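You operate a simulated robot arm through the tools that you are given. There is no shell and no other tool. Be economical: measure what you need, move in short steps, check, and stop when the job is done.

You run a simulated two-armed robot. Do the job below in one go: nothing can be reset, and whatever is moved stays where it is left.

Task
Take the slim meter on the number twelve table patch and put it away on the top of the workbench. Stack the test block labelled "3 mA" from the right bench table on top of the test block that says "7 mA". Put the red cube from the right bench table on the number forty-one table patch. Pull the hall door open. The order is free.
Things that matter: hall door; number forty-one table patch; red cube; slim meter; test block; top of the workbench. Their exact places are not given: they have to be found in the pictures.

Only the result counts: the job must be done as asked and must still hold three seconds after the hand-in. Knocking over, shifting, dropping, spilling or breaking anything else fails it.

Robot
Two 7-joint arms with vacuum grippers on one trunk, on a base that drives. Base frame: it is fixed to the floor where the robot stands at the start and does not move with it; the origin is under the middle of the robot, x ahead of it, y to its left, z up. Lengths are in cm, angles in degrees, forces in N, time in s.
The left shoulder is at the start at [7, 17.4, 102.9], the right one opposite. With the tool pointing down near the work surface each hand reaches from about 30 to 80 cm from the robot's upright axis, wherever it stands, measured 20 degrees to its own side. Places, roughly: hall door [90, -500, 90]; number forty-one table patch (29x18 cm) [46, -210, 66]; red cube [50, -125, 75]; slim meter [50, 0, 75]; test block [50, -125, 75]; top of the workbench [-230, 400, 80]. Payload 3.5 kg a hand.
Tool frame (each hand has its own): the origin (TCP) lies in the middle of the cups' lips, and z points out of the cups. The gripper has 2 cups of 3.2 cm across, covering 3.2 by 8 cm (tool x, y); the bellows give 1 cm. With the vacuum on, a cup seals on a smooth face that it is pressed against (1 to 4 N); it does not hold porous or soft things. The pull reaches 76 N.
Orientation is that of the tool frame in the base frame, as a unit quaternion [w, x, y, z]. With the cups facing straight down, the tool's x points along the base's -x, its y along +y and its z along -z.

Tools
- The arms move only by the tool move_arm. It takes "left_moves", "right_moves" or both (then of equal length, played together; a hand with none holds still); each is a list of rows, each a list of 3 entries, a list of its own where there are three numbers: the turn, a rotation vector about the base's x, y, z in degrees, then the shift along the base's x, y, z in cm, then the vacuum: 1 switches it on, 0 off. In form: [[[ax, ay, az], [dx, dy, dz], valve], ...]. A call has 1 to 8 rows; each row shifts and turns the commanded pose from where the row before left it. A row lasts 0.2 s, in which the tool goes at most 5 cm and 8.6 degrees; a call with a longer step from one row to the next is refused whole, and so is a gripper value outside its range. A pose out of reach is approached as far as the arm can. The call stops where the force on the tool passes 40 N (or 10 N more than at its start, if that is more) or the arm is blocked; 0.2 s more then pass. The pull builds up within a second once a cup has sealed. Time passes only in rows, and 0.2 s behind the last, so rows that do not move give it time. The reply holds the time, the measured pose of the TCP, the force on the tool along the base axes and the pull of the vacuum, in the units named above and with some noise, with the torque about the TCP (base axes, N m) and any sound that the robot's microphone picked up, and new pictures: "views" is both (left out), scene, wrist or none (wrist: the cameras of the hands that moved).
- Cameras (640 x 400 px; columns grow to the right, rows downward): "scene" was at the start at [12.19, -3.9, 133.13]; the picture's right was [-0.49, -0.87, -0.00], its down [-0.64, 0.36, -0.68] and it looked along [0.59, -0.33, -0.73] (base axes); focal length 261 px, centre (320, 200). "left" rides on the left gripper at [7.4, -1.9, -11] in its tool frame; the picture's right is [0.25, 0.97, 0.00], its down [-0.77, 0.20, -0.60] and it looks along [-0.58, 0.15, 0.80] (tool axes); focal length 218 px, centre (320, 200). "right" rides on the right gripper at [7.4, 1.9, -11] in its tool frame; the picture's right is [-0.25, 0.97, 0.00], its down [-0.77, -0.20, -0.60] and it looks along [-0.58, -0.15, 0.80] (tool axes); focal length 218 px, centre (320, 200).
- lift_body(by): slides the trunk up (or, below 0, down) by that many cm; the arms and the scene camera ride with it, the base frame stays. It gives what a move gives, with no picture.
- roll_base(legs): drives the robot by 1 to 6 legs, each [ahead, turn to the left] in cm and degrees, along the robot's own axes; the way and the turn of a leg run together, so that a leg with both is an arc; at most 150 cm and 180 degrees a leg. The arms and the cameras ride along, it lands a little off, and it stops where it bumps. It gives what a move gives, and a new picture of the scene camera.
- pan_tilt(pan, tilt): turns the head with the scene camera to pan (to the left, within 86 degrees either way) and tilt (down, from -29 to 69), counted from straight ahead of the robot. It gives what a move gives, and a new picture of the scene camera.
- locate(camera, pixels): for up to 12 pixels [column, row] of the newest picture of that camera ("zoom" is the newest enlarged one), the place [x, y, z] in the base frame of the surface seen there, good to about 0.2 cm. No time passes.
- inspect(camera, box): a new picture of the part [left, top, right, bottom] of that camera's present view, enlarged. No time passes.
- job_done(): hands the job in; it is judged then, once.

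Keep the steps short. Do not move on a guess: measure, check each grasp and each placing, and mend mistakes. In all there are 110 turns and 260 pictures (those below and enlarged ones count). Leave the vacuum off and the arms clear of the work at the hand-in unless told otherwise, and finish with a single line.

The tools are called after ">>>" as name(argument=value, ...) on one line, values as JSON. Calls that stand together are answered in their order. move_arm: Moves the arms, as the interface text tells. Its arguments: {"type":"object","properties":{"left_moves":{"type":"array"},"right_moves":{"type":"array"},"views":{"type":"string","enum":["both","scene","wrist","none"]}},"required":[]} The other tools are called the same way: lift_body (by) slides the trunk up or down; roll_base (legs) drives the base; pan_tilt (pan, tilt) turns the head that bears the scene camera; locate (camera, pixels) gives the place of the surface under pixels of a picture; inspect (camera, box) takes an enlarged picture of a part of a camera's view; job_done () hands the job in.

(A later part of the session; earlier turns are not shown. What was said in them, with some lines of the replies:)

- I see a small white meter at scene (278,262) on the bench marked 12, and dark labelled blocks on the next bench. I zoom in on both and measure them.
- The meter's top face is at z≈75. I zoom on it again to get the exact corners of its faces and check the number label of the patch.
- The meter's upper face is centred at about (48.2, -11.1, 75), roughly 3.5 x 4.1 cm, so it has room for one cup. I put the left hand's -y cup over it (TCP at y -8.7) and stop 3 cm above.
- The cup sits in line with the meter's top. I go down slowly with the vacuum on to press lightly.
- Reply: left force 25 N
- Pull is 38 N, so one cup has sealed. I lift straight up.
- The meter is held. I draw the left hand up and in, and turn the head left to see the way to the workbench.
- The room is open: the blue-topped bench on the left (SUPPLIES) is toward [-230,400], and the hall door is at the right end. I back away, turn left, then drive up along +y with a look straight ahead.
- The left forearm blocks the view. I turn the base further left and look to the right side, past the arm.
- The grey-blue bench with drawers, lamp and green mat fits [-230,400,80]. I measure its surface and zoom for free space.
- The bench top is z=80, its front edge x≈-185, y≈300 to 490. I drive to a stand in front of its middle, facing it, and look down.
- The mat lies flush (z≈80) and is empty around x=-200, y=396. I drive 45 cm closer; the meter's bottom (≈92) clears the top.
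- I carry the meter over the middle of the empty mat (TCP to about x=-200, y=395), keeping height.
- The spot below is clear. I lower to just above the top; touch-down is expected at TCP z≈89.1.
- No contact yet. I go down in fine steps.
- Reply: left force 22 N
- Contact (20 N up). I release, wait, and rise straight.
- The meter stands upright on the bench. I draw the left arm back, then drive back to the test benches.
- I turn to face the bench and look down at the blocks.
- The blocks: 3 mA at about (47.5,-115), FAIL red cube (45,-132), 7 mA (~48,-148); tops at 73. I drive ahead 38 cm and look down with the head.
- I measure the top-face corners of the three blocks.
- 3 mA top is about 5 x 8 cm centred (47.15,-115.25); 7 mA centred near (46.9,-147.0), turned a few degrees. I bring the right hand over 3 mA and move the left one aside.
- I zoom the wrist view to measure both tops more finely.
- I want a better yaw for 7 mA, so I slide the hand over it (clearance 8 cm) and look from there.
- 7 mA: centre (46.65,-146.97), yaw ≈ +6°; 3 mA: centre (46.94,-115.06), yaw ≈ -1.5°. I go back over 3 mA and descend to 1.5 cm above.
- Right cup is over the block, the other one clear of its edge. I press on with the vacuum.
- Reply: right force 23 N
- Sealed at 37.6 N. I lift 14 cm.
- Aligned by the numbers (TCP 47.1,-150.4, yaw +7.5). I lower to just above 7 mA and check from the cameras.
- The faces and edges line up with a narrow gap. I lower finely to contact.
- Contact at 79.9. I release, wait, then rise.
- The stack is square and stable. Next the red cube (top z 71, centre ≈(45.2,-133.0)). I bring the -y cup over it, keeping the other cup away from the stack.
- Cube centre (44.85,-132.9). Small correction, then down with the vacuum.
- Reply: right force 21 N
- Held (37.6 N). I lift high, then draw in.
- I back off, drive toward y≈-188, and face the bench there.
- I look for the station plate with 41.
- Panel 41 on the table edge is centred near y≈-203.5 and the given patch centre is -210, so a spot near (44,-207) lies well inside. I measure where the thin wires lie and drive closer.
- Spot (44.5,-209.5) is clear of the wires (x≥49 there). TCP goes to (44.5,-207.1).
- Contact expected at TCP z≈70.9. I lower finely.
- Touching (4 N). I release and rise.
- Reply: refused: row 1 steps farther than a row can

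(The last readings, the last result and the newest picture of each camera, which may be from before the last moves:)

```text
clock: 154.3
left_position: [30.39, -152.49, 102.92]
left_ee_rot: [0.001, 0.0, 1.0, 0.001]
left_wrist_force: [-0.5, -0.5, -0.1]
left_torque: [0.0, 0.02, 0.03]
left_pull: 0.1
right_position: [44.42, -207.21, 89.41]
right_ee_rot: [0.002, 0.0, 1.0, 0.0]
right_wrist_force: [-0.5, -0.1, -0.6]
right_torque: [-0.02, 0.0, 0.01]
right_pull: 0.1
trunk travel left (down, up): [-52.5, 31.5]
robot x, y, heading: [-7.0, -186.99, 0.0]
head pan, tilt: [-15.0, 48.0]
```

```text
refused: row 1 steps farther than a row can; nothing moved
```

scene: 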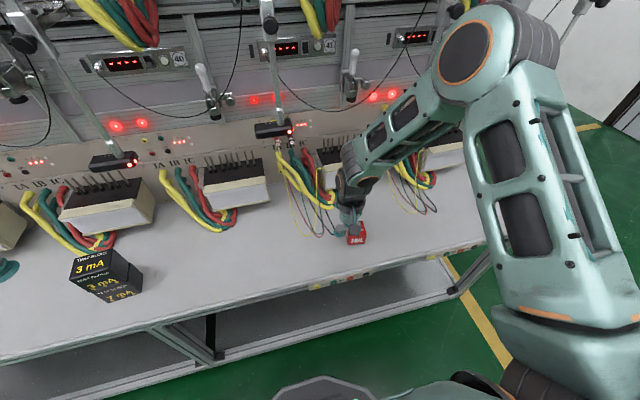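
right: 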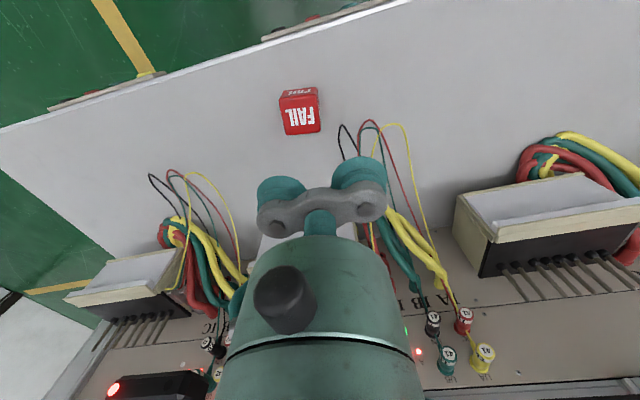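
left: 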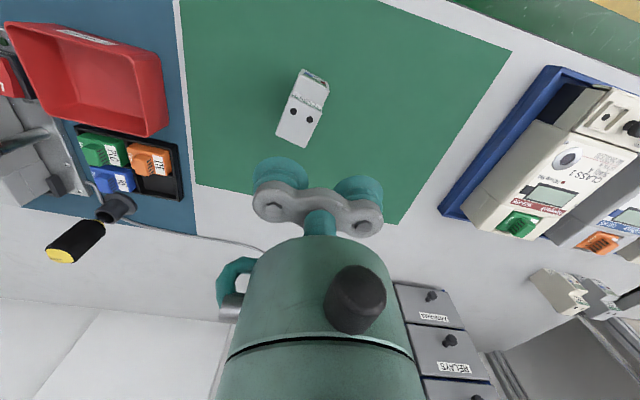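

The cube stands on station 41 (the plugs behind it read 41). I draw the arm in with shorter steps.

>>> move_arm(right_moves=[[[0, 0, 0], [-3, -1, 3], 0], [[0, 0, 0], [-3, -2, 3], 0], [[0, 0, 0], [-3, -2, 3], 0], [[0, 0, 0], [-3, -2, 2], 0], [[0, 0, 0], [0, -4, 0], 0], [[0, 0, 0], [0, -4, 0], 0]], views="none")

>>> roll_base(legs=[[-40, 0], [0, -90], [60, 0]])

>>> pan_tilt(pan=20, tilt=8)

```text
clock: 155.7
left_position: [30.35, -152.78, 103.02]
left_ee_rot: [0.0, 0.0, 1.0, 0.001]
left_wrist_force: [0.1, -0.1, -0.2]
left_torque: [0.04, 0.02, 0.01]
left_pull: 0.0
right_position: [32.51, -222.37, 100.34]
right_ee_rot: [0.001, -0.001, 1.0, 0.001]
right_wrist_force: [0.1, -0.3, -0.6]
right_torque: [0.05, 0.01, 0.01]
right_pull: 0.0
trunk travel left (down, up): [-52.5, 31.5]
robot x, y, heading: [-6.51, -186.75, -0.1]
head pan, tilt: [-15.0, 48.0]
```

```text
clock: 165.0
left_position: [-12.03, -284.32, 102.89]
left_ee_rot: [0.0, 0.706, 0.708, 0.001]
left_wrist_force: [0.2, 0.1, -0.6]
left_torque: [0.03, 0.02, 0.02]
left_pull: 0.0
right_position: [-81.56, -286.37, 100.41]
right_ee_rot: [0.001, 0.707, 0.707, -0.001]
right_wrist_force: [-0.3, -0.6, 0.3]
right_torque: [0.0, -0.02, -0.03]
right_pull: 0.1
trunk travel left (down, up): [-52.5, 31.5]
robot x, y, heading: [-46.13, -246.95, -89.9]
head pan, tilt: [-15.0, 48.0]
```

scene: 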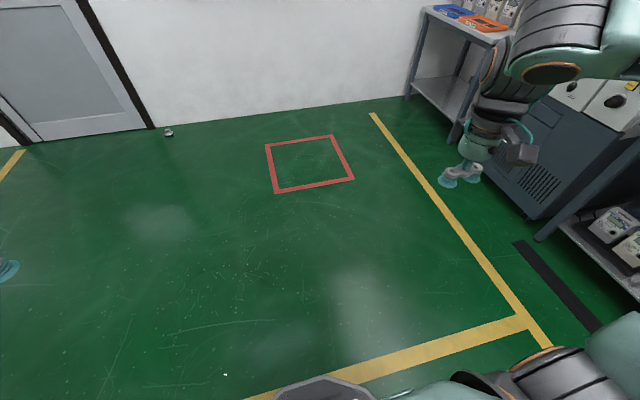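

```text
clock: 166.1
left_position: [-12.01, -284.44, 102.95]
left_ee_rot: [0.0, 0.706, 0.708, 0.0]
left_wrist_force: [0.3, -0.1, 0.6]
left_torque: [0.01, 0.0, 0.02]
left_pull: 0.2
right_position: [-81.4, -286.44, 100.51]
right_ee_rot: [0.0, 0.706, 0.708, 0.001]
right_wrist_force: [0.6, -0.1, 0.8]
right_torque: [-0.02, 0.02, -0.01]
right_pull: 0.0
trunk travel left (down, up): [-52.5, 31.5]
robot x, y, heading: [-46.44, -247.19, -90.0]
head pan, tilt: [20.0, 8.0]
```

scene: 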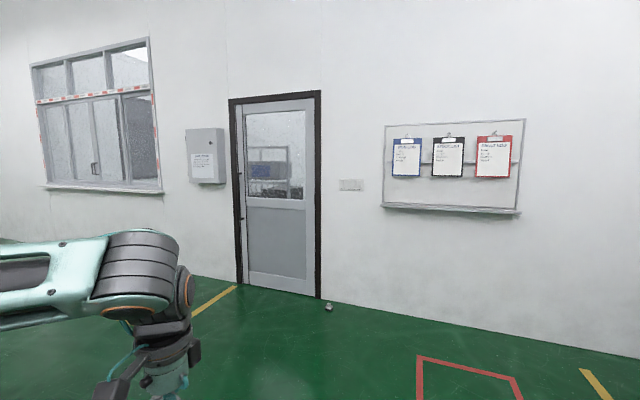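

The door is ahead-left. I zoom on it to see the handle and hinges.

>>> inspect(camera="scene", box=[210, 80, 350, 320])

>>> inspect(camera="scene", box=[225, 170, 275, 240])

>>> locate(camera="scene", pixels=[[280, 240], [255, 200], [300, 200], [246, 280], [310, 290], [240, 225], [315, 280], [350, 250], [328, 306], [308, 240], [241, 200]])

```text
1.67 times, centred on (280, 200) of scene
```

zoom: 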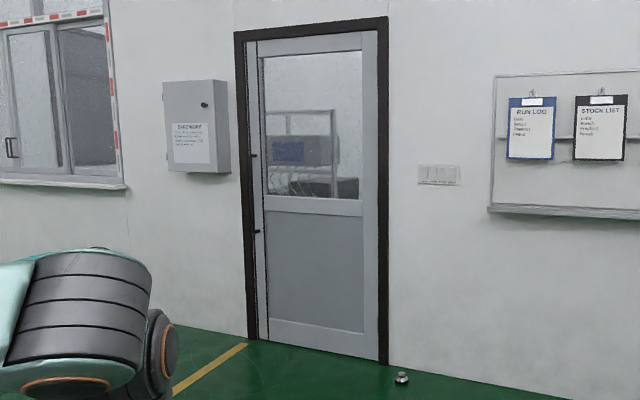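

```text
5.71 times, centred on (250, 205) of scene
```

zoom: 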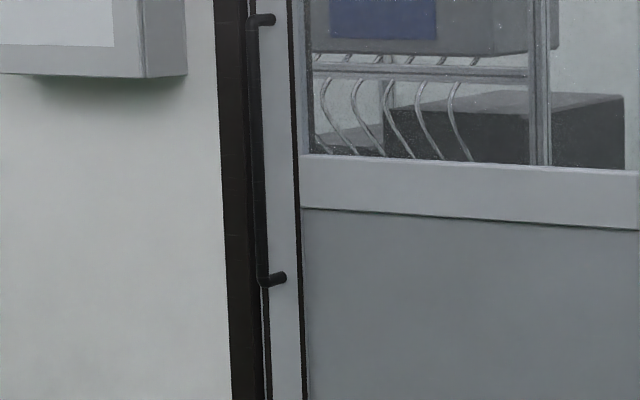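

```text
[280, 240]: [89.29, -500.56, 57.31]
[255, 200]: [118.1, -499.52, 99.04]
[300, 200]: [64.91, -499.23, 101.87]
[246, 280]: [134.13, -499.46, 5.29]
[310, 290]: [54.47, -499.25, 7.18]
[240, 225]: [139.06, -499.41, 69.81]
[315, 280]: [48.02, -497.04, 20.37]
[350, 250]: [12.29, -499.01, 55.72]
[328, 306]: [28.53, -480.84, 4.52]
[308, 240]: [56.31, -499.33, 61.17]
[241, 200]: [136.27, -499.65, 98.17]
```

The door (x≈52 to 135, face y≈-499.5) has its handle on the left and hinges on the right, with a floor stop right of it. So it swings toward the room. My plan is to hold the flat lower panel by vacuum, then arc the base around the hinge. First I drive to a stand near (123,-428), heading -45°.

>>> roll_base(legs=[[80, 0], [0, 59], [100, 0], [60, 0]])

>>> pan_tilt(pan=-50, tilt=25)

```text
clock: 180.9
left_position: [141.37, -400.02, 102.85]
left_ee_rot: [0.0, 0.265, 0.964, 0.0]
left_wrist_force: [-0.2, 0.0, 0.3]
left_torque: [0.0, -0.01, 0.04]
left_pull: 0.0
right_position: [107.46, -460.83, 100.52]
right_ee_rot: [0.0, 0.265, 0.964, 0.0]
right_wrist_force: [0.3, -0.3, 1.0]
right_torque: [0.0, 0.01, 0.01]
right_pull: 0.0
trunk travel left (down, up): [-52.5, 31.5]
robot x, y, heading: [91.6, -410.32, -30.6]
head pan, tilt: [20.0, 8.0]
```

scene: 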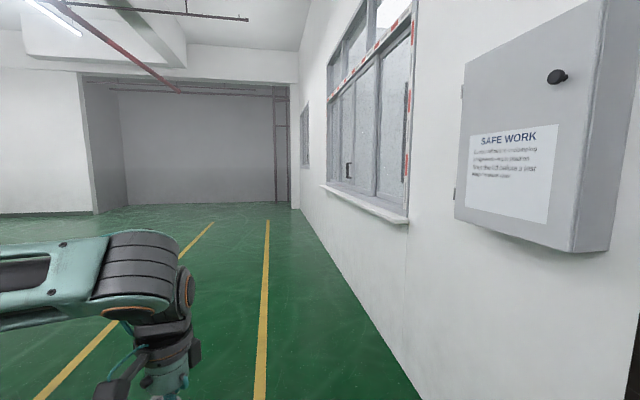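

```text
clock: 182.3
left_position: [141.39, -400.07, 102.88]
left_ee_rot: [0.0, 0.265, 0.964, 0.0]
left_wrist_force: [-0.6, 0.0, 0.9]
left_torque: [0.0, -0.01, 0.02]
left_pull: 0.1
right_position: [107.41, -460.84, 100.42]
right_ee_rot: [0.001, 0.265, 0.964, 0.0]
right_wrist_force: [0.4, 0.4, 0.4]
right_torque: [0.02, -0.03, -0.06]
right_pull: 0.0
trunk travel left (down, up): [-52.5, 31.5]
robot x, y, heading: [92.05, -410.56, -30.7]
head pan, tilt: [-50.0, 25.0]
```

scene: 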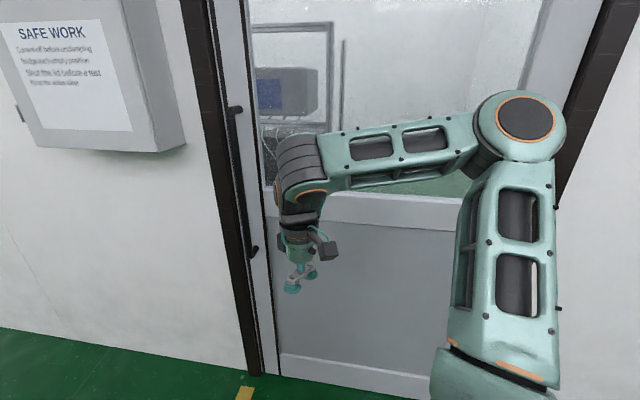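

>>> inspect(camera="scene", box=[190, 80, 330, 380])

>>> locate(camera="scene", pixels=[[350, 280], [300, 330], [400, 320], [262, 300], [270, 300], [256, 255], [246, 300], [235, 108], [350, 210], [420, 345], [575, 120], [600, 60]])

```text
1.33 times, centred on (260, 230) of scene
```

zoom: 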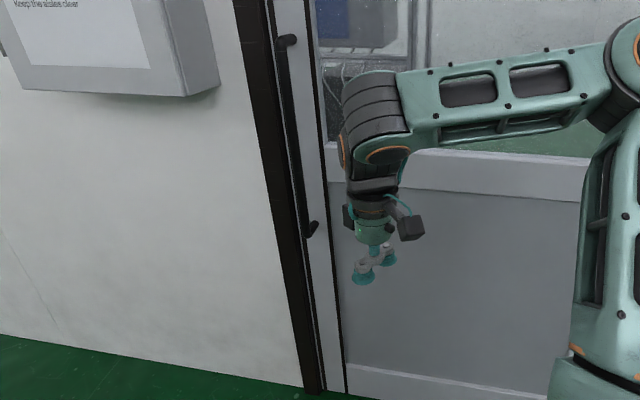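

```text
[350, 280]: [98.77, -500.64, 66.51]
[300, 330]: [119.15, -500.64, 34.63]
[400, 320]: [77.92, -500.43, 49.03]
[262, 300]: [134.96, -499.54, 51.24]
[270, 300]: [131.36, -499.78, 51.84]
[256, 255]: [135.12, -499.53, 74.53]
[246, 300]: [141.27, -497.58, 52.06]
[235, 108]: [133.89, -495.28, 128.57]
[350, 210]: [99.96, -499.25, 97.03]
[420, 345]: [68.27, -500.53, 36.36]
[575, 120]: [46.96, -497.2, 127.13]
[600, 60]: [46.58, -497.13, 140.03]
```

Hinge is near (50,-499), panel face y=-500.6, z up to about 88. I drive to the stand for the arc.

>>> roll_base(legs=[[0, -1.5], [34, 0], [0, -12.8]])

>>> pan_tilt(pan=-50, tilt=35)

```text
clock: 185.7
left_position: [170.75, -430.71, 102.93]
left_ee_rot: [0.001, 0.384, 0.923, -0.001]
left_wrist_force: [0.1, 0.2, 0.2]
left_torque: [0.03, -0.02, 0.0]
left_pull: 0.0
right_position: [122.79, -481.02, 100.51]
right_ee_rot: [0.001, 0.384, 0.923, -0.001]
right_wrist_force: [-0.4, -1.0, 0.2]
right_torque: [0.0, -0.02, 0.0]
right_pull: 0.1
trunk travel left (down, up): [-52.5, 31.5]
robot x, y, heading: [120.23, -428.33, -45.1]
head pan, tilt: [-50.0, 25.0]
```

scene: 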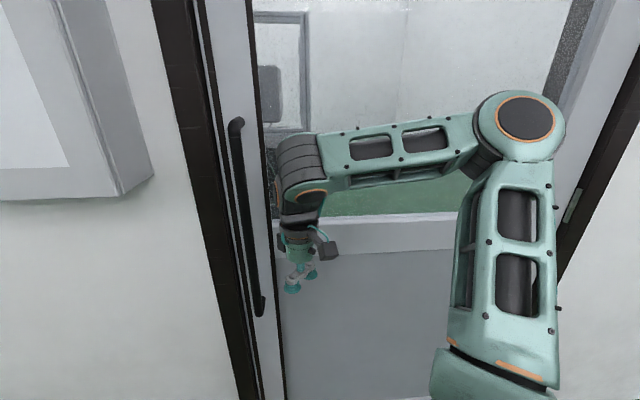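

```text
clock: 186.4
left_position: [170.74, -430.67, 102.88]
left_ee_rot: [0.001, 0.384, 0.923, 0.0]
left_wrist_force: [0.6, -0.2, -0.5]
left_torque: [0.0, 0.01, -0.01]
left_pull: 0.0
right_position: [122.96, -481.04, 100.56]
right_ee_rot: [0.001, 0.384, 0.923, 0.0]
right_wrist_force: [0.3, 0.6, -0.1]
right_torque: [0.02, -0.02, 0.0]
right_pull: 0.2
trunk travel left (down, up): [-52.5, 31.5]
robot x, y, heading: [119.62, -428.28, -45.1]
head pan, tilt: [-50.0, 35.0]
```

scene: 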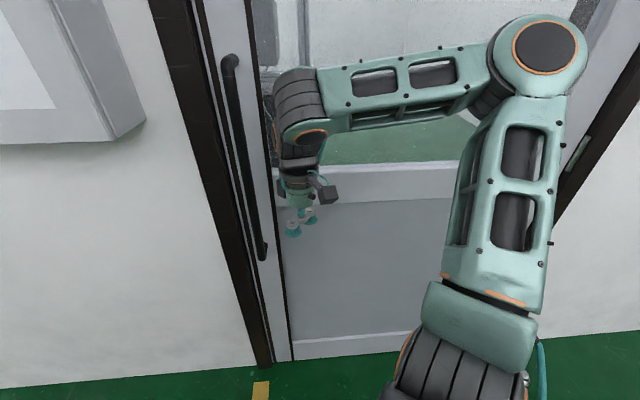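

The hinge plate is visible at the right jamb. I now turn the right tool to point at the door (-y), lowering a little.

>>> move_arm(right_moves=[[[-8.2, 0, 0], [-0.7, 0, -2], 0], [[-8.2, 0, 0], [-0.7, 0, -2], 0], [[-8.2, 0, 0], [-0.7, 0, -2], 0], [[-8.2, 0, 0], [-0.7, 0, -2], 0], [[-8.2, 0, 0], [-0.7, 0, -2], 0], [[-8.2, 0, 0], [-0.7, 0, -2], 0], [[-8.2, 0, 0], [-0.7, 0, -2], 0], [[-8.2, 0, 0], [-0.7, 0, -2], 0]], views="scene")

>>> locate(camera="scene", pixels=[[573, 160], [600, 130], [585, 250], [560, 190], [400, 300], [330, 300]])

```text
clock: 188.2
left_position: [170.93, -430.62, 102.73]
left_ee_rot: [-0.001, 0.385, 0.923, -0.001]
left_wrist_force: [0.6, -0.4, -0.3]
left_torque: [-0.01, 0.0, 0.0]
left_pull: 0.1
right_position: [121.81, -488.14, 82.43]
right_ee_rot: [0.183, 0.332, 0.797, -0.47]
right_wrist_force: [-0.5, -0.1, 0.8]
right_torque: [-0.01, 0.0, -0.05]
right_pull: 0.0
right hand out of reach, approached as far as the arm can: row 3, 4, 5, 6, 7
trunk travel left (down, up): [-52.5, 31.5]
robot x, y, heading: [120.27, -428.69, -45.2]
head pan, tilt: [-50.0, 35.0]
```

scene: 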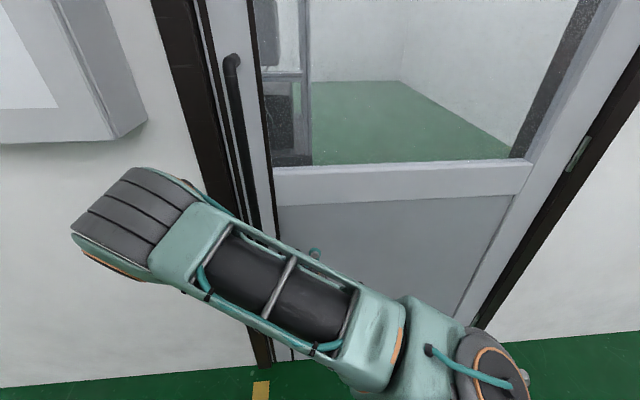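

```text
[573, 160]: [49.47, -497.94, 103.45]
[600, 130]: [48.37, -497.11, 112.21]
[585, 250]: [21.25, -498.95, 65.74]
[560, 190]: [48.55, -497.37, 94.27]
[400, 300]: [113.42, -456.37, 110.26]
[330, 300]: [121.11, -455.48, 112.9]
```

The arm changed its posture on the way. I let it settle and look.

>>> move_arm(right_moves=[[[0, 0, 0], [0, 0, 0], 0], [[0, 0, 0], [0, 0, 0], 0]], views="wrist")

>>> locate(camera="scene", pixels=[[110, 190], [150, 180], [100, 260], [180, 270], [280, 320], [315, 252]])

```text
clock: 188.8
left_position: [170.77, -430.68, 102.87]
left_ee_rot: [0.001, 0.384, 0.923, 0.0]
left_wrist_force: [-0.2, 0.7, -0.5]
left_torque: [-0.02, 0.02, -0.01]
left_pull: 0.1
right_position: [121.52, -488.03, 82.36]
right_ee_rot: [0.182, 0.334, 0.798, -0.468]
right_wrist_force: [-0.7, 0.0, -0.3]
right_torque: [-0.03, -0.03, 0.0]
right_pull: 0.1
trunk travel left (down, up): [-52.5, 31.5]
robot x, y, heading: [120.13, -428.55, -45.2]
head pan, tilt: [-50.0, 35.0]
```

right: 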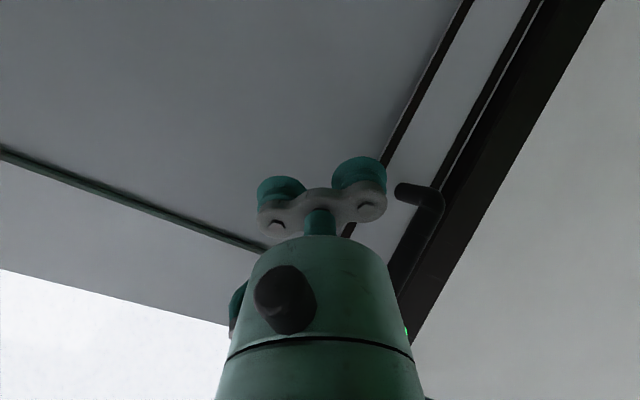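

```text
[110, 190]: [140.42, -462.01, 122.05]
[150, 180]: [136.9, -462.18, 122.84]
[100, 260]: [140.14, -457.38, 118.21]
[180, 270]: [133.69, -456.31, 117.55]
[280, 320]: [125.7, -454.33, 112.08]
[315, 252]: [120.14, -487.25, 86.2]
```

The stand is too close for a level tool: the wrist would sit near the trunk. I back off 18 cm and turn so the hinge again lies on the robot's side axis.

>>> roll_base(legs=[[-18, 0], [0, 10.4]])

>>> move_arm(right_moves=[[[-4, 0, -5], [0, -1, -2], 0], [[-6, 0, -5], [0, -1, -2], 0], [[-6, 0, 0], [0, -1, -2], 0], [[-6, 0, 0], [0, 0, -2], 0], [[-6, 0, 0], [0, 0, -1], 0], [[0, 0, 0], [0, 0, 0], 0], [[0, 0, 0], [0, 0, 0], 0]], views="both")

```text
clock: 191.0
left_position: [157.51, -408.71, 102.96]
left_ee_rot: [0.001, 0.302, 0.953, -0.001]
left_wrist_force: [0.2, 0.1, 0.0]
left_torque: [-0.01, 0.02, -0.02]
left_pull: 0.0
right_position: [119.21, -473.72, 82.47]
right_ee_rot: [0.224, 0.262, 0.824, -0.451]
right_wrist_force: [1.1, 0.4, -0.8]
right_torque: [-0.01, 0.0, 0.02]
right_pull: 0.1
trunk travel left (down, up): [-52.5, 31.5]
robot x, y, heading: [107.43, -415.52, -35.0]
head pan, tilt: [-50.0, 35.0]
```

scene: 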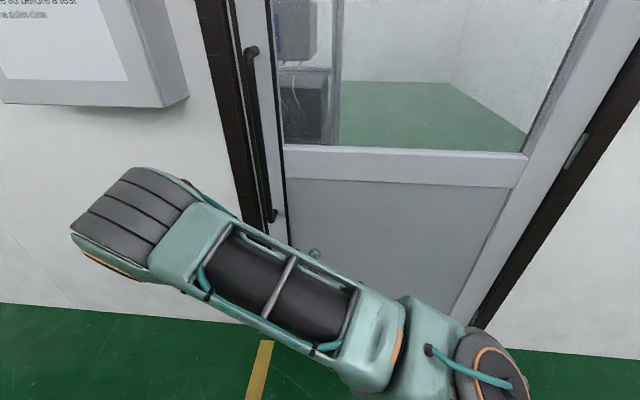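

```text
clock: 192.6
left_position: [157.47, -408.76, 102.9]
left_ee_rot: [0.0, 0.302, 0.953, 0.0]
left_wrist_force: [0.0, -0.2, 0.0]
left_torque: [-0.01, -0.01, 0.01]
left_pull: 0.0
right_position: [119.33, -476.85, 73.38]
right_ee_rot: [0.252, 0.276, 0.662, -0.65]
right_wrist_force: [0.2, 1.0, -0.3]
right_torque: [0.0, -0.01, 0.01]
right_pull: 0.1
trunk travel left (down, up): [-52.5, 31.5]
robot x, y, heading: [107.11, -415.51, -34.9]
head pan, tilt: [-50.0, 35.0]
```

scene: 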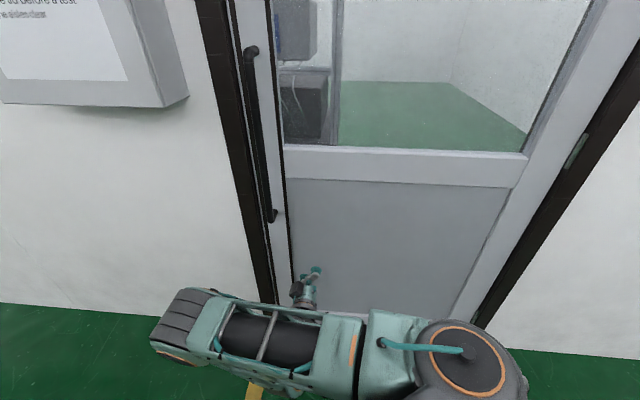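
right: 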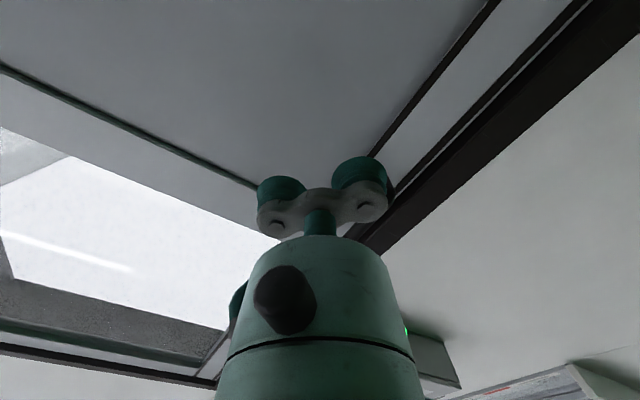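

The tool is now nearly level, at (119.3,-476.9,73.4). I check the panel's extents before pressing.

>>> locate(camera="scene", pixels=[[330, 185], [330, 230], [400, 192], [293, 220], [300, 200], [575, 150], [480, 330]])

>>> move_arm(right_moves=[[[-1.7, 0, 1.4], [-1, -4, 0], 0], [[0, 0, 0], [-1, -4.5, 0], 0], [[0, 0, 0], [0, -4.5, 0], 0], [[0, 0, 0], [0, -4.5, 0], 0], [[0, 0, 0], [0, -3, 0], 0], [[0, 0, 0], [0, 0, 0], 0]], views="both")

```text
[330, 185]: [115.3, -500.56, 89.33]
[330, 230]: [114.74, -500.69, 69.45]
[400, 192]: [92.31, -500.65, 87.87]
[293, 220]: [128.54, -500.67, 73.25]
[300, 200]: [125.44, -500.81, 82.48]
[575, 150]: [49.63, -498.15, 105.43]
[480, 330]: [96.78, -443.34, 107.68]
```

```text
clock: 194.0
left_position: [157.52, -408.76, 102.94]
left_ee_rot: [0.0, 0.301, 0.954, 0.0]
left_wrist_force: [-0.1, -1.2, -0.1]
left_torque: [-0.02, -0.02, 0.0]
left_pull: 0.1
right_position: [117.32, -497.37, 73.49]
right_ee_rot: [-0.264, -0.265, -0.655, 0.657]
right_wrist_force: [0.6, 0.0, 0.8]
right_torque: [0.02, 0.01, 0.03]
right_pull: 0.1
trunk travel left (down, up): [-52.5, 31.5]
robot x, y, heading: [107.45, -415.3, -35.4]
head pan, tilt: [-50.0, 35.0]
```

scene: 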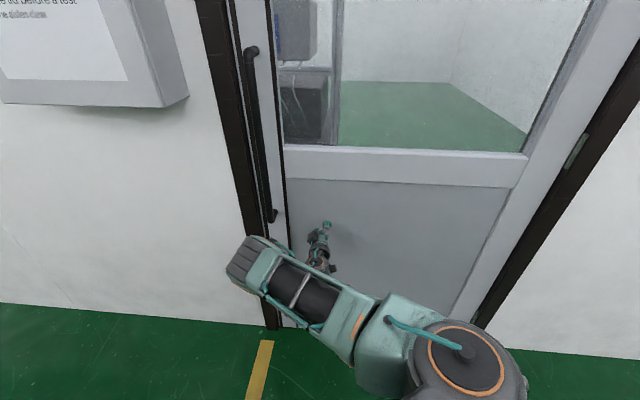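
right: 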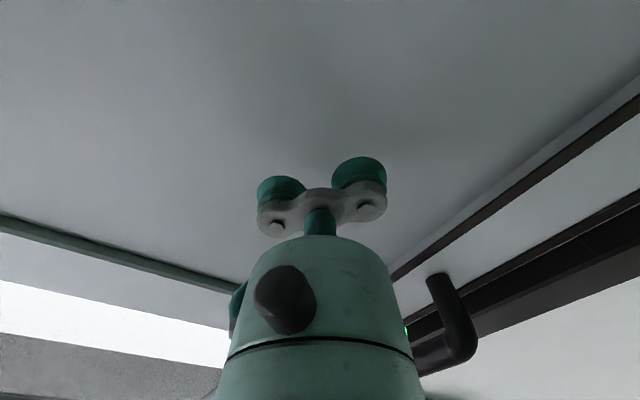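

3 cm off the panel and square. I press on with vacuum.

>>> move_arm(right_moves=[[[0, 0, 0], [0, -2, 0], 1], [[0, 0, 0], [0, -0.8, 0], 1], [[0, 0, 0], [0, -0.5, 0], 1], [[0, 0, 0], [0, -0.3, 0], 1], [[0, 0, 0], [0, 0, 0], 1], [[0, 0, 0], [0, 0, 0], 1], [[0, 0, 0], [0, 0, 0], 1]], views="none")

```text
clock: 195.6
left_position: [157.6, -408.51, 102.87]
left_ee_rot: [0.0, 0.301, 0.954, 0.0]
left_wrist_force: [-0.2, 0.0, -0.1]
left_torque: [0.0, -0.02, 0.04]
left_pull: 0.1
right_position: [117.37, -500.68, 73.48]
right_ee_rot: [-0.265, -0.264, -0.656, 0.656]
right_wrist_force: [-1.1, 19.4, -5.9]
right_torque: [0.19, -0.58, -0.15]
right_pull: 74.9
trunk travel left (down, up): [-52.5, 31.5]
robot x, y, heading: [107.64, -415.61, -35.2]
head pan, tilt: [-50.0, 35.0]
```

Both cups sealed (75 N). I pull with the arm along the arc for the first few degrees, gently.

>>> move_arm(right_moves=[[[0, 0, 0.5], [0, 0.6, 0], 1], [[0, 0, 0.5], [0, 0.6, 0], 1], [[0, 0, 0.5], [0, 0.6, 0], 1], [[0, 0, 0.5], [0, 0.6, 0], 1], [[0, 0, 1], [-0.1, 1.2, 0], 1], [[0, 0, 1], [-0.1, 1.2, 0], 1], [[0, 0, 0], [0, 0, 0], 1]], views="scene")

```text
clock: 197.2
left_position: [157.72, -408.68, 102.74]
left_ee_rot: [0.0, 0.302, 0.953, -0.001]
left_wrist_force: [-0.2, -0.2, 0.1]
left_torque: [-0.01, 0.01, 0.02]
left_pull: 0.0
right_position: [117.33, -496.17, 73.51]
right_ee_rot: [0.288, 0.239, 0.665, -0.646]
right_wrist_force: [17.3, -0.1, 2.3]
right_torque: [0.08, -0.9, -0.41]
right_pull: 75.9
trunk travel left (down, up): [-52.5, 31.5]
robot x, y, heading: [107.02, -415.49, -35.2]
head pan, tilt: [-50.0, 35.0]
```

scene: 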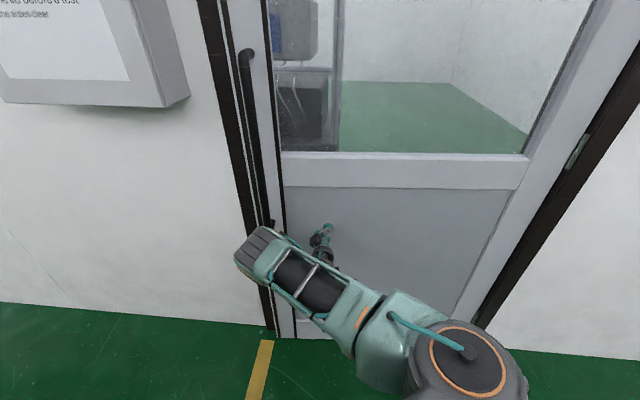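

The door gave freely (≈4°). I relieve the sideways strain (+0.2 cm in x), then drive a small arc of 8° about the hinge (radius ≈100.7 cm) with the hand held rigid.

>>> move_arm(right_moves=[[[0, 0, 0], [0.2, 0, 0], 1], [[0, 0, 0], [0, 0, 0], 1]], views="none")

>>> roll_base(legs=[[-14.07, 8]])

```text
clock: 197.8
left_position: [157.59, -408.78, 102.77]
left_ee_rot: [0.0, 0.301, 0.954, -0.001]
left_wrist_force: [0.4, -0.5, -0.3]
left_torque: [-0.01, 0.03, 0.01]
left_pull: 0.1
right_position: [117.37, -496.15, 73.49]
right_ee_rot: [0.288, 0.241, 0.664, -0.647]
right_wrist_force: [9.9, 0.1, 5.2]
right_torque: [0.27, -0.76, 0.08]
right_pull: 75.1
trunk travel left (down, up): [-52.5, 31.5]
robot x, y, heading: [107.35, -415.48, -35.3]
head pan, tilt: [-50.0, 35.0]
```

```text
clock: 199.1
left_position: [144.09, -394.38, 102.92]
left_ee_rot: [0.001, 0.234, 0.972, -0.001]
left_wrist_force: [-0.9, 0.0, 0.5]
left_torque: [-0.02, -0.01, 0.0]
left_pull: 0.1
right_position: [116.25, -486.51, 73.46]
right_ee_rot: [0.332, 0.192, 0.68, -0.625]
right_wrist_force: [19.5, 5.6, -0.8]
right_torque: [-0.38, 0.76, -0.14]
right_pull: 75.6
trunk travel left (down, up): [-52.5, 31.5]
robot x, y, heading: [95.26, -408.18, -27.1]
head pan, tilt: [-50.0, 35.0]
```

scene: 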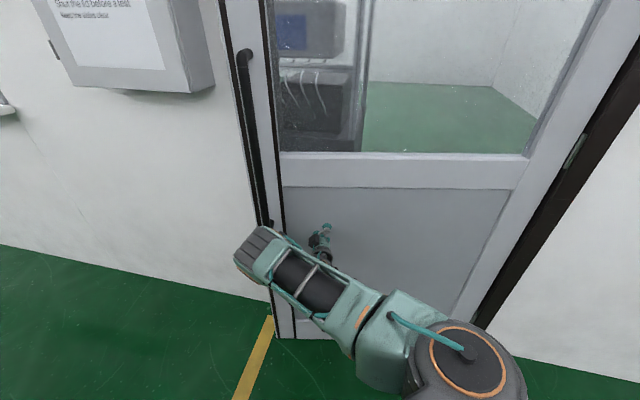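

It works; pull still 75.6 N. I relieve 0.3 cm outward along the door and go on 14°.

>>> move_arm(right_moves=[[[0, 0, 0], [0.3, 0.06, 0], 1], [[0, 0, 0], [0, 0, 0], 1]], views="none")

>>> roll_base(legs=[[-24.6, 14]])

```text
clock: 199.7
left_position: [143.83, -394.54, 103.06]
left_ee_rot: [0.002, 0.235, 0.972, -0.001]
left_wrist_force: [-0.1, -0.6, -0.4]
left_torque: [-0.01, 0.03, 0.03]
left_pull: 0.0
right_position: [116.29, -486.51, 73.45]
right_ee_rot: [0.331, 0.193, 0.679, -0.626]
right_wrist_force: [-12.3, -2.0, 3.4]
right_torque: [0.03, 0.45, 0.06]
right_pull: 75.6
trunk travel left (down, up): [-52.5, 31.5]
robot x, y, heading: [95.3, -408.0, -27.0]
head pan, tilt: [-50.0, 35.0]
```

```text
clock: 201.5
left_position: [115.96, -374.83, 103.12]
left_ee_rot: [0.003, 0.114, 0.993, 0.001]
left_wrist_force: [-0.8, 0.6, 0.2]
left_torque: [-0.05, 0.0, -0.02]
left_pull: 0.1
right_position: [111.73, -470.65, 73.4]
right_ee_rot: [0.406, 0.111, 0.698, -0.579]
right_wrist_force: [-23.9, -10.0, -1.5]
right_torque: [0.24, -0.16, 0.35]
right_pull: 76.0
trunk travel left (down, up): [-52.5, 31.5]
robot x, y, heading: [72.16, -400.12, -13.2]
head pan, tilt: [-50.0, 35.0]
```

scene: 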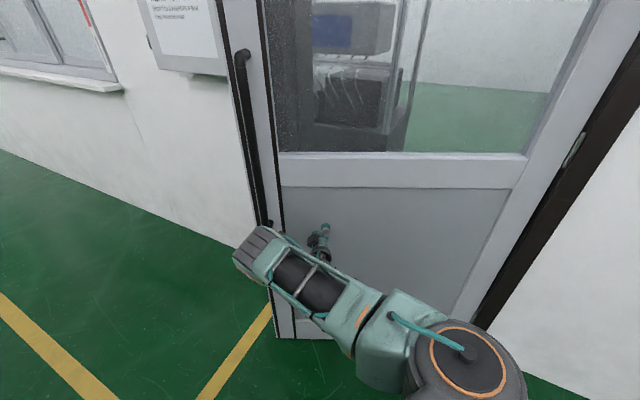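

About 26° open. I relieve the other way and go on 15° at a time.

>>> move_arm(right_moves=[[[0, 0, 0], [-0.22, -0.1, 0], 1], [[0, 0, 0], [0, 0, 0], 1]], views="none")

>>> roll_base(legs=[[-26.35, 15]])

```text
clock: 202.1
left_position: [116.16, -374.52, 102.99]
left_ee_rot: [0.001, 0.114, 0.993, 0.0]
left_wrist_force: [0.4, -0.3, -0.3]
left_torque: [-0.03, -0.01, 0.0]
left_pull: 0.1
right_position: [111.64, -470.65, 73.5]
right_ee_rot: [0.405, 0.11, 0.698, -0.58]
right_wrist_force: [-1.9, -1.0, 3.2]
right_torque: [0.47, -0.75, 0.01]
right_pull: 75.5
trunk travel left (down, up): [-52.5, 31.5]
robot x, y, heading: [72.4, -399.56, -12.8]
head pan, tilt: [-50.0, 35.0]
```

```text
clock: 204.0
left_position: [81.87, -361.47, 103.08]
left_ee_rot: [0.001, -0.017, 1.0, 0.0]
left_wrist_force: [-0.3, -0.6, -0.1]
left_torque: [0.01, 0.01, 0.04]
left_pull: 0.1
right_position: [102.47, -455.31, 73.43]
right_ee_rot: [0.479, 0.018, 0.707, -0.521]
right_wrist_force: [-4.1, -2.2, -1.1]
right_torque: [0.56, -0.46, 0.27]
right_pull: 75.6
trunk travel left (down, up): [-52.5, 31.5]
robot x, y, heading: [45.99, -397.14, 1.8]
head pan, tilt: [-50.0, 35.0]
```

scene: 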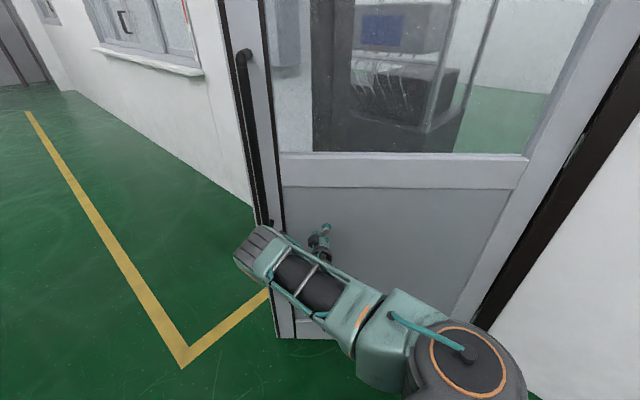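

Forces are small; the door is at about 41°. Another 15°.

>>> roll_base(legs=[[-26.35, 15]])

```text
clock: 205.9
left_position: [45.6, -357.44, 102.94]
left_ee_rot: [0.0, -0.146, 0.989, -0.001]
left_wrist_force: [-0.7, 0.2, 0.7]
left_torque: [-0.01, -0.01, 0.02]
left_pull: 0.1
right_position: [89.67, -443.06, 73.47]
right_ee_rot: [0.542, -0.073, 0.703, -0.455]
right_wrist_force: [5.1, 8.2, -1.1]
right_torque: [0.67, -0.43, 0.14]
right_pull: 75.2
trunk travel left (down, up): [-52.5, 31.5]
robot x, y, heading: [20.17, -400.99, 16.6]
head pan, tilt: [-50.0, 35.0]
```

scene: 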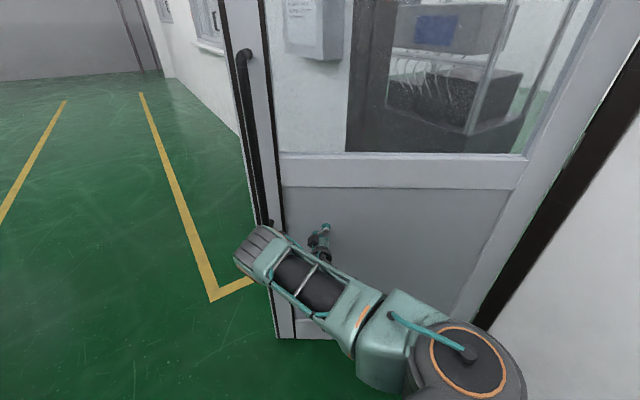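

About 56°. Two more steps, one at a time.

>>> roll_base(legs=[[-26.35, 15]])

```text
clock: 207.8
left_position: [9.23, -363.24, 103.01]
left_ee_rot: [0.002, -0.274, 0.962, 0.0]
left_wrist_force: [0.2, 0.1, 0.0]
left_torque: [0.0, -0.04, 0.02]
left_pull: 0.1
right_position: [73.82, -434.26, 73.37]
right_ee_rot: [0.597, -0.164, 0.688, -0.378]
right_wrist_force: [-1.4, -2.9, 0.7]
right_torque: [0.68, -0.13, 0.31]
right_pull: 75.3
trunk travel left (down, up): [-52.5, 31.5]
robot x, y, heading: [-4.1, -412.17, 31.8]
head pan, tilt: [-50.0, 35.0]
```

scene: 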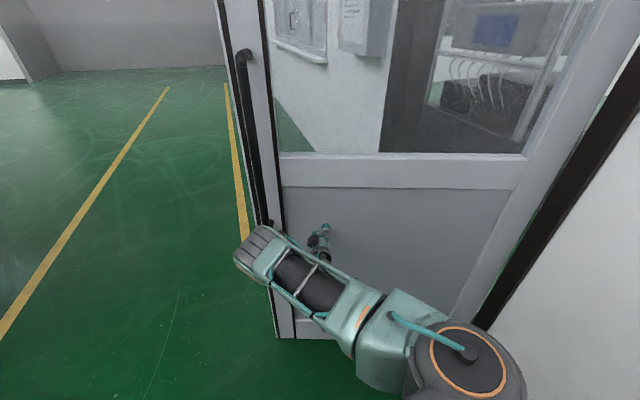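

About 71°. One more.

>>> roll_base(legs=[[-26.35, 15]])

```text
clock: 209.7
left_position: [-24.41, -378.12, 103.04]
left_ee_rot: [0.003, -0.399, 0.917, 0.001]
left_wrist_force: [0.7, -1.3, 0.0]
left_torque: [0.01, -0.01, 0.02]
left_pull: 0.1
right_position: [56.53, -430.01, 73.4]
right_ee_rot: [0.642, -0.251, 0.661, -0.296]
right_wrist_force: [-2.0, -8.1, 0.7]
right_torque: [0.71, 0.06, 0.23]
right_pull: 75.5
trunk travel left (down, up): [-52.5, 31.5]
robot x, y, heading: [-24.68, -428.82, 46.5]
head pan, tilt: [-50.0, 35.0]
```

scene: 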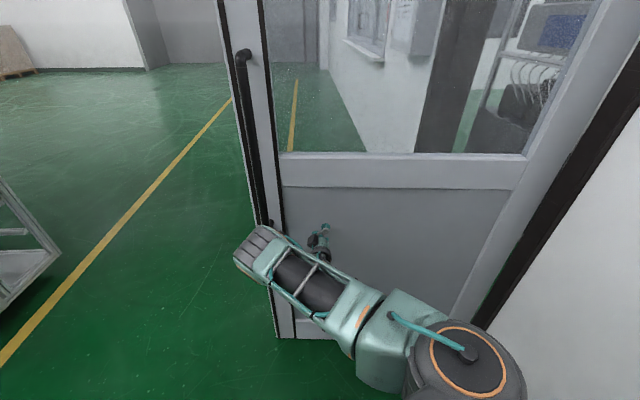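

The door is open about 86°. I release, wait and back the hand off along the panel's normal (-x), then watch whether the door stays.

>>> move_arm(right_moves=[[[0, 0, 0], [0, 0, 0], 0], [[0, 0, 0], [0, 0, 0], 0], [[0, 0, 0], [0, 0, 0], 0], [[0, 0, 0], [0, 0, 0], 0], [[0, 0, 0], [-0.7, 0.05, 0], 0], [[0, 0, 0], [-2, 0.14, 0], 0], [[0, 0, 0], [-3, 0.2, 0], 0], [[0, 0, 0], [-4, 0.3, 0], 0]], views="scene")

>>> locate(camera="scene", pixels=[[400, 220], [460, 200], [300, 170], [500, 170]])

```text
clock: 211.5
left_position: [-24.37, -378.06, 102.77]
left_ee_rot: [0.002, -0.398, 0.917, 0.0]
left_wrist_force: [0.7, 0.1, -0.5]
left_torque: [-0.01, -0.02, 0.01]
left_pull: 0.0
right_position: [46.81, -428.98, 73.47]
right_ee_rot: [0.642, -0.253, 0.66, -0.295]
right_wrist_force: [-0.5, 0.7, 0.7]
right_torque: [-0.03, 0.03, 0.0]
right_pull: 0.0
trunk travel left (down, up): [-52.5, 31.5]
robot x, y, heading: [-24.12, -428.62, 46.6]
head pan, tilt: [-50.0, 35.0]
```

scene: 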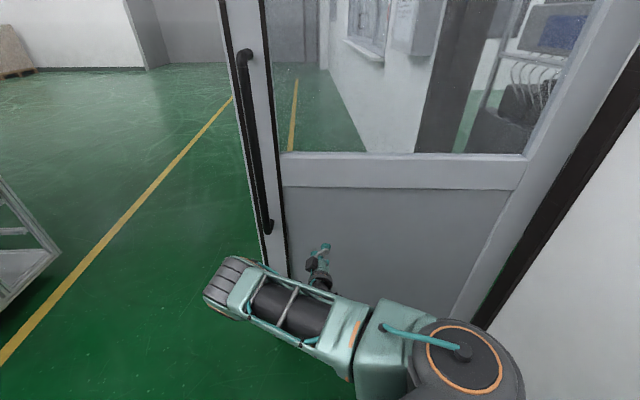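

```text
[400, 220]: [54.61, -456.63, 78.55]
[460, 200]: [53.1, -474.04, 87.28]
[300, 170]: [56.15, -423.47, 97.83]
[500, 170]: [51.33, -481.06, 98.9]
```

The door stays. I draw the hand further away, turn left and roll clear, then take a last look at door.

>>> move_arm(right_moves=[[[0, 0, 0], [-3, 2, 0], 0], [[0, 0, 0], [-3, 2, 0], 0], [[0, 0, 0], [-3, 2, 0], 0]], views="none")

>>> roll_base(legs=[[0, 50], [50, 0]])

>>> pan_tilt(pan=-86, tilt=20)

```text
clock: 212.3
left_position: [-24.23, -377.94, 103.04]
left_ee_rot: [0.002, -0.399, 0.917, 0.001]
left_wrist_force: [0.9, 0.4, 0.1]
left_torque: [-0.01, 0.0, 0.02]
left_pull: 0.0
right_position: [39.55, -423.35, 73.11]
right_ee_rot: [0.641, -0.252, 0.661, -0.297]
right_wrist_force: [-1.0, -0.3, 0.5]
right_torque: [-0.01, 0.02, 0.0]
right_pull: 0.1
right hand out of reach, approached as far as the arm can: row 3
trunk travel left (down, up): [-52.5, 31.5]
robot x, y, heading: [-24.32, -428.58, 46.8]
head pan, tilt: [-50.0, 35.0]
```

```text
clock: 217.5
left_position: [-69.68, -346.52, 102.9]
left_ee_rot: [0.0, 0.752, -0.659, -0.001]
left_wrist_force: [0.0, -0.7, 0.4]
left_torque: [-0.05, 0.04, -0.01]
left_pull: 0.0
right_position: [5.97, -326.18, 72.95]
right_ee_rot: [0.706, -0.51, 0.491, 0.006]
right_wrist_force: [-0.5, -0.4, -0.3]
right_torque: [0.0, -0.01, 0.01]
right_pull: 0.0
trunk travel left (down, up): [-52.5, 31.5]
robot x, y, heading: [-31.07, -379.22, 97.0]
head pan, tilt: [-50.0, 35.0]
```

scene: 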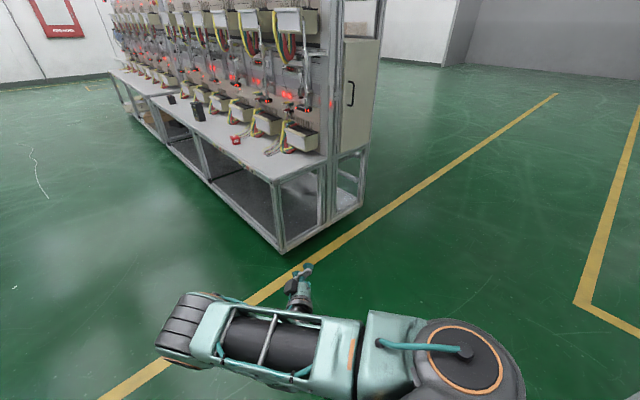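

```text
clock: 218.5
left_position: [-69.65, -346.54, 103.01]
left_ee_rot: [0.0, 0.752, -0.659, -0.001]
left_wrist_force: [-0.2, -0.2, -0.8]
left_torque: [-0.02, -0.01, 0.0]
left_pull: 0.1
right_position: [5.89, -326.12, 73.05]
right_ee_rot: [0.706, -0.511, 0.49, 0.005]
right_wrist_force: [-0.3, 0.1, 0.5]
right_torque: [-0.01, -0.01, -0.02]
right_pull: 0.0
trunk travel left (down, up): [-52.5, 31.5]
robot x, y, heading: [-30.9, -378.93, 97.2]
head pan, tilt: [-85.9, 20.0]
```

scene: 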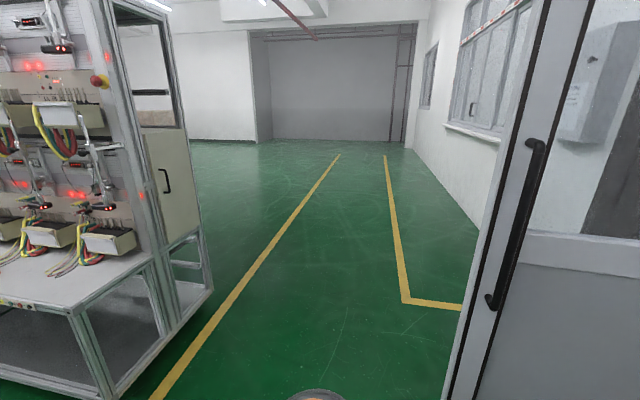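

The door stays open, and the stack and red cube can be seen standing on the bench. Vacuum is off and both arms are clear, so I hand in.

>>> job_done()

```text
The job is handed in.
```

All four jobs are done and handed in: the meter is on the workbench, "3 mA" is stacked on "7 mA", the red cube is on patch 41, and the hall door stands open at about 86°.
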